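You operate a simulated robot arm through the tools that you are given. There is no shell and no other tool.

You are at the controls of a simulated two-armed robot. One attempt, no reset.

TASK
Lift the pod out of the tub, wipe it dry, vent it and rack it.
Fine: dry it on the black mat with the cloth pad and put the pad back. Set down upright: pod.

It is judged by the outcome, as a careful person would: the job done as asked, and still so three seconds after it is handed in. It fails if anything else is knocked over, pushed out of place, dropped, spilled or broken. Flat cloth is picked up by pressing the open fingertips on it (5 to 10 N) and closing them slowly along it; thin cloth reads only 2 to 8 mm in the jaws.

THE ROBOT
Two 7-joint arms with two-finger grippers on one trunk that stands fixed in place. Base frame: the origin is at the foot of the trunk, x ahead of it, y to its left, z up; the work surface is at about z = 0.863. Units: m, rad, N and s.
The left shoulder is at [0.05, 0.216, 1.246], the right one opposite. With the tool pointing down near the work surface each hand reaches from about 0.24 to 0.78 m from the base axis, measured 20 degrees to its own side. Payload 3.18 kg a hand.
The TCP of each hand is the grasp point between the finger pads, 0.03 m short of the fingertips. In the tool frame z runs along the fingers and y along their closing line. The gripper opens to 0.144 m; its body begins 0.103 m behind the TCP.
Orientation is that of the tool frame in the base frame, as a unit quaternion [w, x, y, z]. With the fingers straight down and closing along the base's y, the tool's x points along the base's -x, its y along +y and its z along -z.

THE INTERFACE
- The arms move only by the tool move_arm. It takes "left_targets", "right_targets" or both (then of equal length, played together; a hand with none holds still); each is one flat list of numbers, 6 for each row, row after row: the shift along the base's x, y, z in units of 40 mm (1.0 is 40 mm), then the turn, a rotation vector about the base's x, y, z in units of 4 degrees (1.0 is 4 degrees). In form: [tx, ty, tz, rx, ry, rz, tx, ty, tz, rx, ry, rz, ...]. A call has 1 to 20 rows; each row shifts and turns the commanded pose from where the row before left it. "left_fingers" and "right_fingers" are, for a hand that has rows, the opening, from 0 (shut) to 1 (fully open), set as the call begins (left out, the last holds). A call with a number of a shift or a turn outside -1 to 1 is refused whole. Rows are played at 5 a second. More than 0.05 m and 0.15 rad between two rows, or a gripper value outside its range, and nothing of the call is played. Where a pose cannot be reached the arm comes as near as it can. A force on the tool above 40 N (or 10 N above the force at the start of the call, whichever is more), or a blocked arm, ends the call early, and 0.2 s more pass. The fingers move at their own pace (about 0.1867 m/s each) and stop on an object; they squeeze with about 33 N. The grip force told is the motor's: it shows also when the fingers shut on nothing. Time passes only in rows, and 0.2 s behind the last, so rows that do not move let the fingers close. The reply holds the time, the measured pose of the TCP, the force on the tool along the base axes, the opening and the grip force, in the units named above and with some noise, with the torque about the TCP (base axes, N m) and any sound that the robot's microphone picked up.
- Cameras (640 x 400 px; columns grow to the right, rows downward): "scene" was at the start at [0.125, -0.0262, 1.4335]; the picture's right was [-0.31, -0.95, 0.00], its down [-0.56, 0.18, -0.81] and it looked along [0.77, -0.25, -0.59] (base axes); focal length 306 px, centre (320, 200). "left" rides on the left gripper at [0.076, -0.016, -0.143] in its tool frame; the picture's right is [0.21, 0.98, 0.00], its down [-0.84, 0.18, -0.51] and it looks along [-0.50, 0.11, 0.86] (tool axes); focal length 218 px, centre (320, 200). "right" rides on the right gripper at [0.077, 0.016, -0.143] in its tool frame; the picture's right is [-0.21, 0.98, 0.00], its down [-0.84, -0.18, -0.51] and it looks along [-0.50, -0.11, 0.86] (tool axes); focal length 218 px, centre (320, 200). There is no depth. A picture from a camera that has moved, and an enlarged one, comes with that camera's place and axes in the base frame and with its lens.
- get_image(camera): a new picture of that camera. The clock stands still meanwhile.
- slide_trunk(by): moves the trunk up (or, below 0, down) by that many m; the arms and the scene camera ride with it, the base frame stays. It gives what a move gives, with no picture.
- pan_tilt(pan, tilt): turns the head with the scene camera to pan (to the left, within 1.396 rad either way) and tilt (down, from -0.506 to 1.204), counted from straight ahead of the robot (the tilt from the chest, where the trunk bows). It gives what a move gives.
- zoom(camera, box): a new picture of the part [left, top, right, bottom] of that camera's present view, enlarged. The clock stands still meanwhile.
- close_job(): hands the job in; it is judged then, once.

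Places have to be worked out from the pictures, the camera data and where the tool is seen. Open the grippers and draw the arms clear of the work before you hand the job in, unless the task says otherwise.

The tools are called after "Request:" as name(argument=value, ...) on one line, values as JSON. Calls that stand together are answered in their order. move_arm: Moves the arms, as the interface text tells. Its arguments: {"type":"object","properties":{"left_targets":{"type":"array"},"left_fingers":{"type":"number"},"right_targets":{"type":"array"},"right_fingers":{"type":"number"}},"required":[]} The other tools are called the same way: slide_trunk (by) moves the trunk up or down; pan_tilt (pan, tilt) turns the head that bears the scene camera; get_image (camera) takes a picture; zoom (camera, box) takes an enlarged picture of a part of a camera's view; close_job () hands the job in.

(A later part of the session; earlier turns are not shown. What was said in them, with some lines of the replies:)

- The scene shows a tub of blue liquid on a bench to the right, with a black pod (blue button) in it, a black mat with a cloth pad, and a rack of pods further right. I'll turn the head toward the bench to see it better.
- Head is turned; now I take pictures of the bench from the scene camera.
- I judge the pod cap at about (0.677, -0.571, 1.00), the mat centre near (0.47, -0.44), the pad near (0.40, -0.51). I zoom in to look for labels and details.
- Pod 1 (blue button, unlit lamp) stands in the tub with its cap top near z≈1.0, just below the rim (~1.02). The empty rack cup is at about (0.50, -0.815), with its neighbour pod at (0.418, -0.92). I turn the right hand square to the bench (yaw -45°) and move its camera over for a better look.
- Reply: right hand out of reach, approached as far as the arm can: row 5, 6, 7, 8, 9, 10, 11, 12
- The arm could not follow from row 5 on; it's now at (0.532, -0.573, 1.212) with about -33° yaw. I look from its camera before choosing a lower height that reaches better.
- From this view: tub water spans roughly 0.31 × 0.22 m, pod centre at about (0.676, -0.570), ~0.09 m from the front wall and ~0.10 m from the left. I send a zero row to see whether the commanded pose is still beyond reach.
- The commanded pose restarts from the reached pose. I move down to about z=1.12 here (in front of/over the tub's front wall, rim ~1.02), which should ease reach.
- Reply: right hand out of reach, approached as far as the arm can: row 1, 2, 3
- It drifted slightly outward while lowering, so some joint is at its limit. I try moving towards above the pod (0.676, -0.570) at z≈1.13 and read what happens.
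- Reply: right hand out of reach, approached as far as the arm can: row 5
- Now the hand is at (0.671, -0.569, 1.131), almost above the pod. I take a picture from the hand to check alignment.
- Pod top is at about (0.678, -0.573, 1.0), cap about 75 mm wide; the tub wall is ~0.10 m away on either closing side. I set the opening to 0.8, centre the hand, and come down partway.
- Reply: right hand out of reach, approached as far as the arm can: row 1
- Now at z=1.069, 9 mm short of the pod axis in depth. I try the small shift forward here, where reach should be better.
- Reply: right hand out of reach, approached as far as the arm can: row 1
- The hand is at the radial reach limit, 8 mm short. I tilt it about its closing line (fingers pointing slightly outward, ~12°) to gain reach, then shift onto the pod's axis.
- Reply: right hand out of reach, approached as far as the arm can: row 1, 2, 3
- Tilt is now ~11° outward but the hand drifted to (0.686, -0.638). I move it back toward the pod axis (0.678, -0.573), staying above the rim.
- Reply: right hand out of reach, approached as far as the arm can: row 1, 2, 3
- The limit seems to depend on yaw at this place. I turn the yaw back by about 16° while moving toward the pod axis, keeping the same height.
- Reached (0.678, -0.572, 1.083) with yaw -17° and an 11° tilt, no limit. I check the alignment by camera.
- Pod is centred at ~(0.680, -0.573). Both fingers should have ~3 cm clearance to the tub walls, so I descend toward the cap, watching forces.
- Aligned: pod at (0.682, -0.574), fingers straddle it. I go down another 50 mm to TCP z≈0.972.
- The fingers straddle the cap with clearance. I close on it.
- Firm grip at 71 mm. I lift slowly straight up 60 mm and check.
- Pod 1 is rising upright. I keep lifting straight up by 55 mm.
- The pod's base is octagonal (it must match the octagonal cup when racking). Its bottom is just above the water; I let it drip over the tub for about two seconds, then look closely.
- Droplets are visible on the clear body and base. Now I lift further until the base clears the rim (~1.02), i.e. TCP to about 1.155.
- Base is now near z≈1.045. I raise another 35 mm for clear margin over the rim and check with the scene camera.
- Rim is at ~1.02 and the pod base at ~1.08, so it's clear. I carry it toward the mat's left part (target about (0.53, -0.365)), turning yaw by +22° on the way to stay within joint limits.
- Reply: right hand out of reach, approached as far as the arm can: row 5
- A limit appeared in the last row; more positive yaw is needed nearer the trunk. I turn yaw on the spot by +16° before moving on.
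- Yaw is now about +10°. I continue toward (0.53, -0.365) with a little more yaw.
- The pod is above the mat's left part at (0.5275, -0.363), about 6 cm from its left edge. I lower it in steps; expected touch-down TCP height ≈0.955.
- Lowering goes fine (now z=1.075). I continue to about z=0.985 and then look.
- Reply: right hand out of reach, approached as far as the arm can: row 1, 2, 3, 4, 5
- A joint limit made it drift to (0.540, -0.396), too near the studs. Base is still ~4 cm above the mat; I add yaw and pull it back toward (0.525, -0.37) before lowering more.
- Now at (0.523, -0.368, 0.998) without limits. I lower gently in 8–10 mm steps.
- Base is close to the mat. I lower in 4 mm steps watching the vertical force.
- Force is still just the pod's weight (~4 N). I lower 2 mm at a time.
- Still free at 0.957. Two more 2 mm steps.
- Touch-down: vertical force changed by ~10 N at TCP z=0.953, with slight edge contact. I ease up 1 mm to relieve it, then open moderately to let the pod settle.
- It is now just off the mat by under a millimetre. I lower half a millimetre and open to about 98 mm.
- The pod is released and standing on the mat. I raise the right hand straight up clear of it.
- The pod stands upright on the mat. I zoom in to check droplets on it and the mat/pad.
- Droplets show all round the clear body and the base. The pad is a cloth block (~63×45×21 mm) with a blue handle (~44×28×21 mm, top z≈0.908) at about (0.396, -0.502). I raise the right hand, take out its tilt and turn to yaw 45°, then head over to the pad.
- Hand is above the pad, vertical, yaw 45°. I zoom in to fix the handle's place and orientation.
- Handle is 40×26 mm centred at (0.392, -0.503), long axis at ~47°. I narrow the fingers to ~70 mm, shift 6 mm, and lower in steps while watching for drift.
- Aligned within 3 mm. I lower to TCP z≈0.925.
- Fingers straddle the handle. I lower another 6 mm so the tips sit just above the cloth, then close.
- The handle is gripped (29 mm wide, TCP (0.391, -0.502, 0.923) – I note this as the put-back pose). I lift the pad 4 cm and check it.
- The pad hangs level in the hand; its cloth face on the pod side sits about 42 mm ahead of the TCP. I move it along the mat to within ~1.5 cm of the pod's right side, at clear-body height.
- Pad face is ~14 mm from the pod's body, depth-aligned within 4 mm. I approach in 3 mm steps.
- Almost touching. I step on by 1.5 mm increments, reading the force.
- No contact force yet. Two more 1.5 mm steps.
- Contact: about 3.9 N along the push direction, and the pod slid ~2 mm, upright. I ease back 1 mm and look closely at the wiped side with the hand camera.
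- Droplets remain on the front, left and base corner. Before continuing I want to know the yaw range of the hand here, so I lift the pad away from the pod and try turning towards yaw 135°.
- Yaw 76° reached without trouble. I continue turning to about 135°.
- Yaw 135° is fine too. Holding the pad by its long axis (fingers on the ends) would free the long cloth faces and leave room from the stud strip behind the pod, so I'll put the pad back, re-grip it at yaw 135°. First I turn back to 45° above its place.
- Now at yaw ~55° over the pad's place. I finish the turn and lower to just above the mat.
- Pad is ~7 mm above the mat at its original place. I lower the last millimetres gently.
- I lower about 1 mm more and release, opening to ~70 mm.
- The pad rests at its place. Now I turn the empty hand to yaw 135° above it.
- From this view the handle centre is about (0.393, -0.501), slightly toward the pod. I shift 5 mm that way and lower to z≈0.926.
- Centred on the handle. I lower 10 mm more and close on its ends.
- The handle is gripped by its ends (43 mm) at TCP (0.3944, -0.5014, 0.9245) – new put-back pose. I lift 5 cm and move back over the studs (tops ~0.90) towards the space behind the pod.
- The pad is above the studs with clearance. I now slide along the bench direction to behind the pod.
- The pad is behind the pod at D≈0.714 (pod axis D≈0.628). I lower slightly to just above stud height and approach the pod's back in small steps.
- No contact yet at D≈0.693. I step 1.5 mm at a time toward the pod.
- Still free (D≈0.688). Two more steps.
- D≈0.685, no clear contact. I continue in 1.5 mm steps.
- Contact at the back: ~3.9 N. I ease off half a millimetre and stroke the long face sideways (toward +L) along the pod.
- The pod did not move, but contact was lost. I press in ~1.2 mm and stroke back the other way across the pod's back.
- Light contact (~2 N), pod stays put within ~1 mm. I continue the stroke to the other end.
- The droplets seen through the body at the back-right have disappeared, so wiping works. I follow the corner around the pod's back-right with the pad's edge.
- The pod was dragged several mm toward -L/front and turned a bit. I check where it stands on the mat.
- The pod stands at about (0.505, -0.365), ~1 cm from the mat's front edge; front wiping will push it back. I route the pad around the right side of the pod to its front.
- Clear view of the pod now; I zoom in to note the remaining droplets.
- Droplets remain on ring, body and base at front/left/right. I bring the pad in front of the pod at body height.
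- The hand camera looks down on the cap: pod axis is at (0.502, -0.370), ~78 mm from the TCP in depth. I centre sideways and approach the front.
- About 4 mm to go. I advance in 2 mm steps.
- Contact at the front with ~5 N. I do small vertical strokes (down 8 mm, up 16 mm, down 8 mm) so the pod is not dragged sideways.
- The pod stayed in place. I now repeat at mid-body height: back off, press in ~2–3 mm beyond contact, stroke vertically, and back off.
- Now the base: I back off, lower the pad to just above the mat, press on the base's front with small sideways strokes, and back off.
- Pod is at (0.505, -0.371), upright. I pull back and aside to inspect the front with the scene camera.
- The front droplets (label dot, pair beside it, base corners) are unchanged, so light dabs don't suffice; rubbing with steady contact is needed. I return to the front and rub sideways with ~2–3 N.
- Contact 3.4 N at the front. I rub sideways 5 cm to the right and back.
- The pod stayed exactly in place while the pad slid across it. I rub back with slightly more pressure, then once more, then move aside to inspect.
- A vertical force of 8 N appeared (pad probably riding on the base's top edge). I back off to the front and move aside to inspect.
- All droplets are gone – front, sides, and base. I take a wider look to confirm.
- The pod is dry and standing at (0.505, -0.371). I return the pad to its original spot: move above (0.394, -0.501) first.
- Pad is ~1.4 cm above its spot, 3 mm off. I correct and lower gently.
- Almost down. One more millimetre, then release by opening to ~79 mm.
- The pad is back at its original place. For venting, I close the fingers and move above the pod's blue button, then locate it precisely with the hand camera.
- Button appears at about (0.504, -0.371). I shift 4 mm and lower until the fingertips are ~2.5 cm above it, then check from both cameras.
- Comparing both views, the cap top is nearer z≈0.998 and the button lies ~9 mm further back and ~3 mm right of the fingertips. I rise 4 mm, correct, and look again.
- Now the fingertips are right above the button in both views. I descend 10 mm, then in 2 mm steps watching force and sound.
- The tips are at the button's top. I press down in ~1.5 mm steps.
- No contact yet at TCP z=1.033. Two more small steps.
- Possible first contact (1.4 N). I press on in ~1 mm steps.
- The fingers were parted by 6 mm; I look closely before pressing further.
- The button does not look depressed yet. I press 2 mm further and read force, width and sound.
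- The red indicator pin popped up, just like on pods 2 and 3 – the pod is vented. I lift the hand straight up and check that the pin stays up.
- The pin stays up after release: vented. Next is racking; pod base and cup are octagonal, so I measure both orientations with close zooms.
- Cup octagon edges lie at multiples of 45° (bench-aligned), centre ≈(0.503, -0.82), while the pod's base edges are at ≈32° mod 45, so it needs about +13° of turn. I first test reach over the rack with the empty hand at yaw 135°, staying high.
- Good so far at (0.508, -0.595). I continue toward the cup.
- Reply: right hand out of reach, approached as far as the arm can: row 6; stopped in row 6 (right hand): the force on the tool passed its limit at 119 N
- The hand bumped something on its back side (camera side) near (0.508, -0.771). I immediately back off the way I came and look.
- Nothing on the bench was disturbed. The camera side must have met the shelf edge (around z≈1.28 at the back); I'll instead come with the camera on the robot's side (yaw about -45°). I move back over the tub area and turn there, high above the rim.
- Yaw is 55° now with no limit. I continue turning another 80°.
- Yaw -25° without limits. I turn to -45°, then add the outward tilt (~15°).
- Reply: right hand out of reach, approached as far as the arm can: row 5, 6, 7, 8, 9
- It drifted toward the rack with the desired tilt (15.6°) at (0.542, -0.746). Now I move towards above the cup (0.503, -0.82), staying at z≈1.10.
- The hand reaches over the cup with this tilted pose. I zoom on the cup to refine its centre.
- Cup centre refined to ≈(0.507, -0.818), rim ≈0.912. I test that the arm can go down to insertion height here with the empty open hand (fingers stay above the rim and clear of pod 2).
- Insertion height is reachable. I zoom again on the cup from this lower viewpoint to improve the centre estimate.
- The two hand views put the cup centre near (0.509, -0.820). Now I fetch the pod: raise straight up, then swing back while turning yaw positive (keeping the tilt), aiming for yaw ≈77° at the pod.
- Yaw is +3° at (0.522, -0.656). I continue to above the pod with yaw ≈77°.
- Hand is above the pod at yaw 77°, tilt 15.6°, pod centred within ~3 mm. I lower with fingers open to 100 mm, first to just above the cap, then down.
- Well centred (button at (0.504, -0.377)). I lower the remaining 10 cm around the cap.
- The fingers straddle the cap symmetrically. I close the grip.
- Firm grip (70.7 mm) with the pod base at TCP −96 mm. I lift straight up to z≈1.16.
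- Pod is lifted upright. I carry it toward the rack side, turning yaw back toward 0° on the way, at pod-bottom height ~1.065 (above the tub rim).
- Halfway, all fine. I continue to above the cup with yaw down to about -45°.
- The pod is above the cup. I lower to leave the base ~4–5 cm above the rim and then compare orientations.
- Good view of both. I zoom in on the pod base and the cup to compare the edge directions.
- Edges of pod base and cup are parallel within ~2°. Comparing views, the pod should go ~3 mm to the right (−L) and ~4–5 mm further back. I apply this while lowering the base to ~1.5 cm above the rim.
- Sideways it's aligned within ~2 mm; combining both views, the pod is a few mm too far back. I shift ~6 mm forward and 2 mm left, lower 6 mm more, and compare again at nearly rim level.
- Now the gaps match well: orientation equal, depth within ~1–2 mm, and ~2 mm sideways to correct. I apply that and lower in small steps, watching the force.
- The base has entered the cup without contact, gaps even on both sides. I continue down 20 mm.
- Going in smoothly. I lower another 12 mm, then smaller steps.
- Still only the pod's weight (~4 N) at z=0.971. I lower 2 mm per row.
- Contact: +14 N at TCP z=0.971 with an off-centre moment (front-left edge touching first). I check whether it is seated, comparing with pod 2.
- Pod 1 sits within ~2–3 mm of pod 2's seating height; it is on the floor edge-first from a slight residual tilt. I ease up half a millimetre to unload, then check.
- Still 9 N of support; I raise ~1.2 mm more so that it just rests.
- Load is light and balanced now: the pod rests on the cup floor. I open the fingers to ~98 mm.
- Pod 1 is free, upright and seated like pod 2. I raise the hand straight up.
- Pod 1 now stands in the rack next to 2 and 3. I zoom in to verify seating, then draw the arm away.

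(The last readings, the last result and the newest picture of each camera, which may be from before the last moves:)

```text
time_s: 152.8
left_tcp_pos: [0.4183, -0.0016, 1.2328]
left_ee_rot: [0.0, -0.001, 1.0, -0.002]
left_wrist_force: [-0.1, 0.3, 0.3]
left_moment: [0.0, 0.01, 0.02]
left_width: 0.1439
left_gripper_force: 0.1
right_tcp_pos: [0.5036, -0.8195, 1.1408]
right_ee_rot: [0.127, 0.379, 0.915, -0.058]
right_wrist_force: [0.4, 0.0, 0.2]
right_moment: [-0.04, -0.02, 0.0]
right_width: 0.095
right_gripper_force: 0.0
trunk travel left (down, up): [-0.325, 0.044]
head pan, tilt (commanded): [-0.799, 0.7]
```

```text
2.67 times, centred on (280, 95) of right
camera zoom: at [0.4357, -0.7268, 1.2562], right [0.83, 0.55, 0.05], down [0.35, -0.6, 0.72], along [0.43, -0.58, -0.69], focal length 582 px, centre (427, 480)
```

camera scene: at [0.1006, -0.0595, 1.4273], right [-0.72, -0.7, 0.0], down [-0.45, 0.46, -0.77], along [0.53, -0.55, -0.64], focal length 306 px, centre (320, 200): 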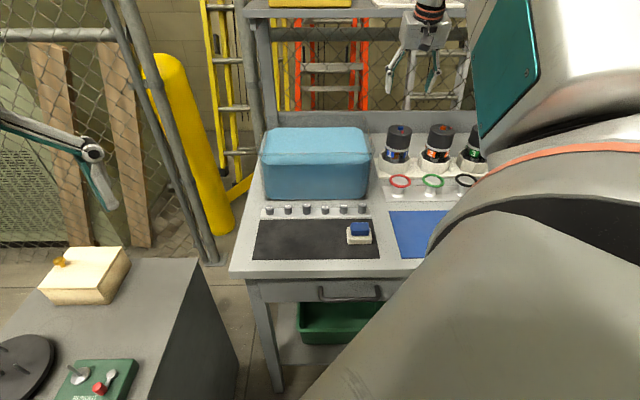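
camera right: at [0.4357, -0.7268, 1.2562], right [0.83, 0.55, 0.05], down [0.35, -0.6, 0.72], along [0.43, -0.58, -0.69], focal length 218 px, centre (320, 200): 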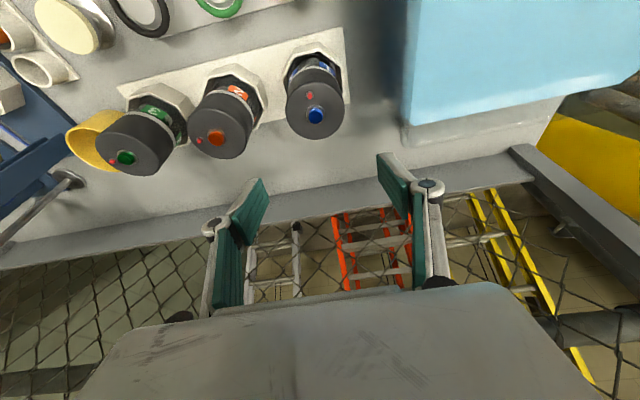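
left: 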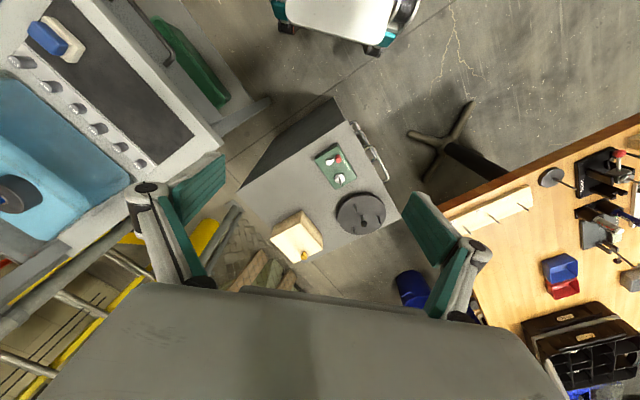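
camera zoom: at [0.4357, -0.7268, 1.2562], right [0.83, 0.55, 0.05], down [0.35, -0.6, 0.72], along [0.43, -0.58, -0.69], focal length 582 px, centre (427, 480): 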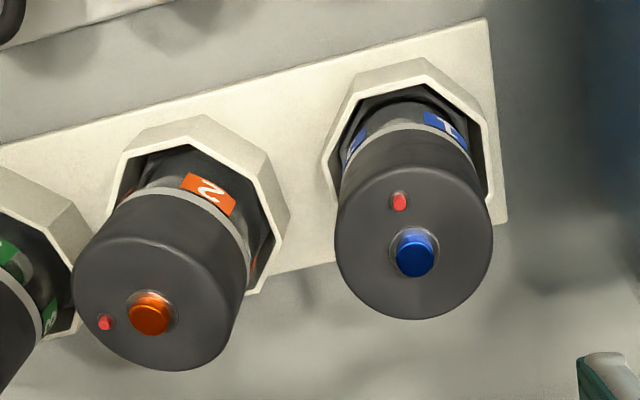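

Pod 1 is seated level at the same depth as pod 2, red pin up. I draw the right arm back along the known path and up to its starting area, gripper open.

Request:
move_arm(right_targets=[0.03, 0.33, 0, 0, 0, 1, 0.03, 0.33, 0, 0, 0, 1, 0.03, 0.33, 0, 0, 0, 1, 0.03, 0.33, 0, 0, 0, 1, 0.03, 0.33, 0, 0, 0, 1, 0.03, 0.33, 0, 0, 0, 1, 0.03, 0.33, 0, 0, 0, 1, 0.03, 0.33, 0, 0, 0, 1, 0.03, 0.33, 0, 0, 0, 1, 0.03, 0.33, 0, 0, 0, 1, 0.03, 0.33, 0, 0, 0, 1, 0.03, 0.33, 0, 0, 0, 1])

Request:
move_arm(right_targets=[-0.15, 0.4, 0.1, 0, 0.97, 0, -0.15, 0.4, 0.1, 0, 0.97, 0, -0.15, 0.4, 0.2, 0, 0.97, 0, -0.15, 0.4, 0.3, 0, 0.97, 0, -0.15, 0.5, 0.4, 0, 0, 0, -0.15, 0.5, 0.5, 0, 0, 0, -0.15, 0.5, 0.4, 0, 0, 0, -0.1, 0.5, 0.4, 0, 0, 0], right_fingers=1)

Request:
get_image(camera="scene")

```text
time_s: 155.4
left_tcp_pos: [0.4197, -0.0032, 1.2302]
left_ee_rot: [0.0, -0.001, 1.0, -0.001]
left_wrist_force: [-0.6, 0.2, -0.5]
left_moment: [-0.01, 0.02, -0.03]
left_width: 0.144
left_gripper_force: 0.2
right_tcp_pos: [0.5187, -0.6596, 1.1396]
right_ee_rot: [0.139, -0.027, 0.99, -0.001]
right_wrist_force: [-0.3, 0.1, 0.3]
right_moment: [0.02, 0.0, -0.02]
right_width: 0.0949
right_gripper_force: 0.1
trunk travel left (down, up): [-0.325, 0.044]
head pan, tilt (commanded): [-0.799, 0.7]
```

```text
time_s: 157.2
left_tcp_pos: [0.4186, -0.0017, 1.2312]
left_ee_rot: [0.0, -0.002, 1.0, -0.001]
left_wrist_force: [-0.3, 0.1, 0.6]
left_moment: [-0.02, -0.01, 0.03]
left_width: 0.1439
left_gripper_force: 0.0
right_tcp_pos: [0.4713, -0.5166, 1.2358]
right_ee_rot: [0.005, -0.026, 1.0, 0.003]
right_wrist_force: [0.0, -0.5, 0.5]
right_moment: [-0.02, 0.0, 0.01]
right_width: 0.1439
right_gripper_force: 0.0
trunk travel left (down, up): [-0.325, 0.044]
head pan, tilt (commanded): [-0.799, 0.7]
```

```text
taken
camera scene: at [0.1008, -0.0595, 1.4273], right [-0.72, -0.7, 0.0], down [-0.45, 0.46, -0.77], along [0.53, -0.55, -0.64], focal length 306 px, centre (320, 200)
```

scene: 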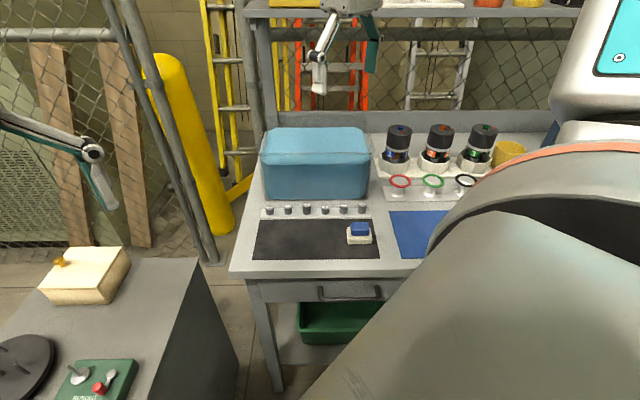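

Everything looks in order. I compare the pad's place with the beginning using the same zoom box, and check the shelf that the hand touched by looking with the initial head pose.

Request:
zoom(camera="scene", box=[240, 180, 400, 280])

Request:
pan_tilt(pan=-0.8, tilt=0.4)

Request:
get_image(camera="scene")

Request:
pan_tilt(pan=-0.314, tilt=0.627)

Request:
get_image(camera="scene")

```text
4.00 times, centred on (320, 230) of scene
camera zoom: at [0.1008, -0.0595, 1.4273], right [-0.72, -0.7, 0.0], down [-0.45, 0.46, -0.77], along [0.53, -0.55, -0.64], focal length 1222 px, centre (320, 80)
```

zoom: 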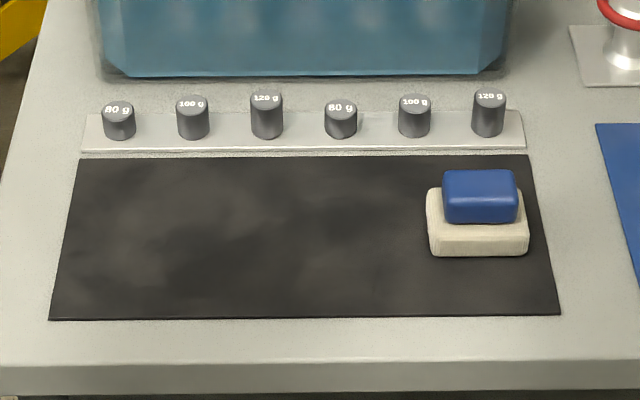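

```text
time_s: 158.0
left_tcp_pos: [0.418, -0.0022, 1.2318]
left_ee_rot: [0.001, 0.0, 1.0, -0.001]
left_wrist_force: [0.7, 0.4, 0.1]
left_moment: [0.02, -0.02, 0.0]
left_width: 0.1441
left_gripper_force: 0.1
right_tcp_pos: [0.4715, -0.5169, 1.2343]
right_ee_rot: [0.005, -0.026, 1.0, 0.004]
right_wrist_force: [-0.2, 0.2, -0.4]
right_moment: [0.01, 0.0, 0.03]
right_width: 0.1439
right_gripper_force: 0.1
trunk travel left (down, up): [-0.325, 0.044]
head pan, tilt (commanded): [-0.799, 0.4]
```

```text
taken
camera scene: at [0.1062, -0.0655, 1.454], right [-0.72, -0.7, 0.0], down [-0.27, 0.28, -0.92], along [0.64, -0.66, -0.39], focal length 306 px, centre (320, 200)
```

scene: 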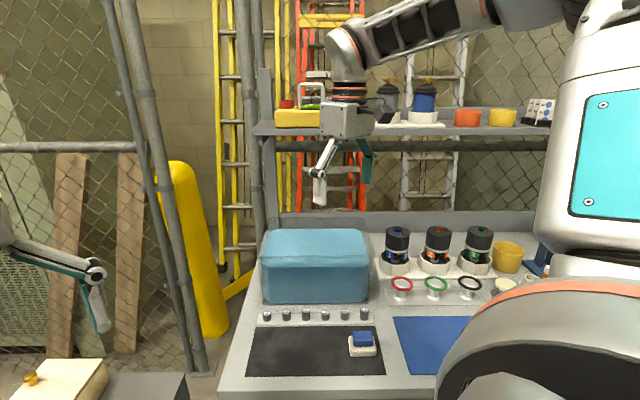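

```text
time_s: 158.9
left_tcp_pos: [0.419, -0.0025, 1.2313]
left_ee_rot: [0.001, 0.0, 1.0, -0.001]
left_wrist_force: [0.4, -0.3, -0.8]
left_moment: [-0.02, -0.01, 0.04]
left_width: 0.1438
left_gripper_force: 0.1
right_tcp_pos: [0.4726, -0.5172, 1.2352]
right_ee_rot: [0.004, -0.026, 1.0, 0.003]
right_wrist_force: [0.0, -0.3, 0.4]
right_moment: [0.0, -0.01, 0.01]
right_width: 0.144
right_gripper_force: 0.1
trunk travel left (down, up): [-0.325, 0.044]
head pan, tilt (commanded): [-0.314, 0.627]
```

```text
taken
camera scene: at [0.1249, -0.0263, 1.4336], right [-0.31, -0.95, 0.0], down [-0.56, 0.18, -0.81], along [0.77, -0.25, -0.59], focal length 306 px, centre (320, 200)
```

scene: 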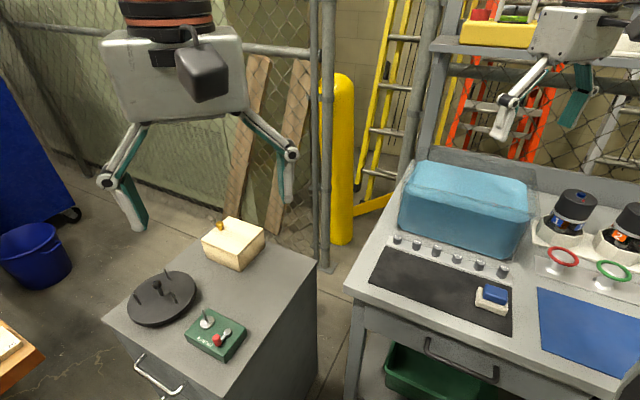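

The pod is upright in the rack, dry and vented (red pin up). The pad is back within about 2 mm of its original place, and the studs and shelf items stand as before. Both grippers are open and clear, so I hand the job in.

Request:
close_job()

```text
The job is handed in.
```

I lifted the pod out of the tub, wiped it dry on the black mat, vented it and racked it; the job is handed in.

- **Drying:** Early dabs on the front left the droplets unchanged. Rubbing across the front cleared every droplet I could see. I didn't check the back of the pod up close.
- **Pad:** It is back within about 2 mm of where it started.
- **Venting:** Pressing the blue button raised a red pin, matching the raised pins on pods 2 and 3. It was still up in the rack.
- **Racking:** The pod stands upright in the empty cup, seated as deep as pod 2. It is turned about 45° relative to pod 2, which the eight-sided cup allows.
- **Collision:** While testing reach over the rack with an empty hand, I hit something at the back of the bench, probably the shelf edge. The force peaked at 119 N and the move stopped. The bench and shelf items still looked in place afterwards.

Both grippers are open and drawn clear of the work.
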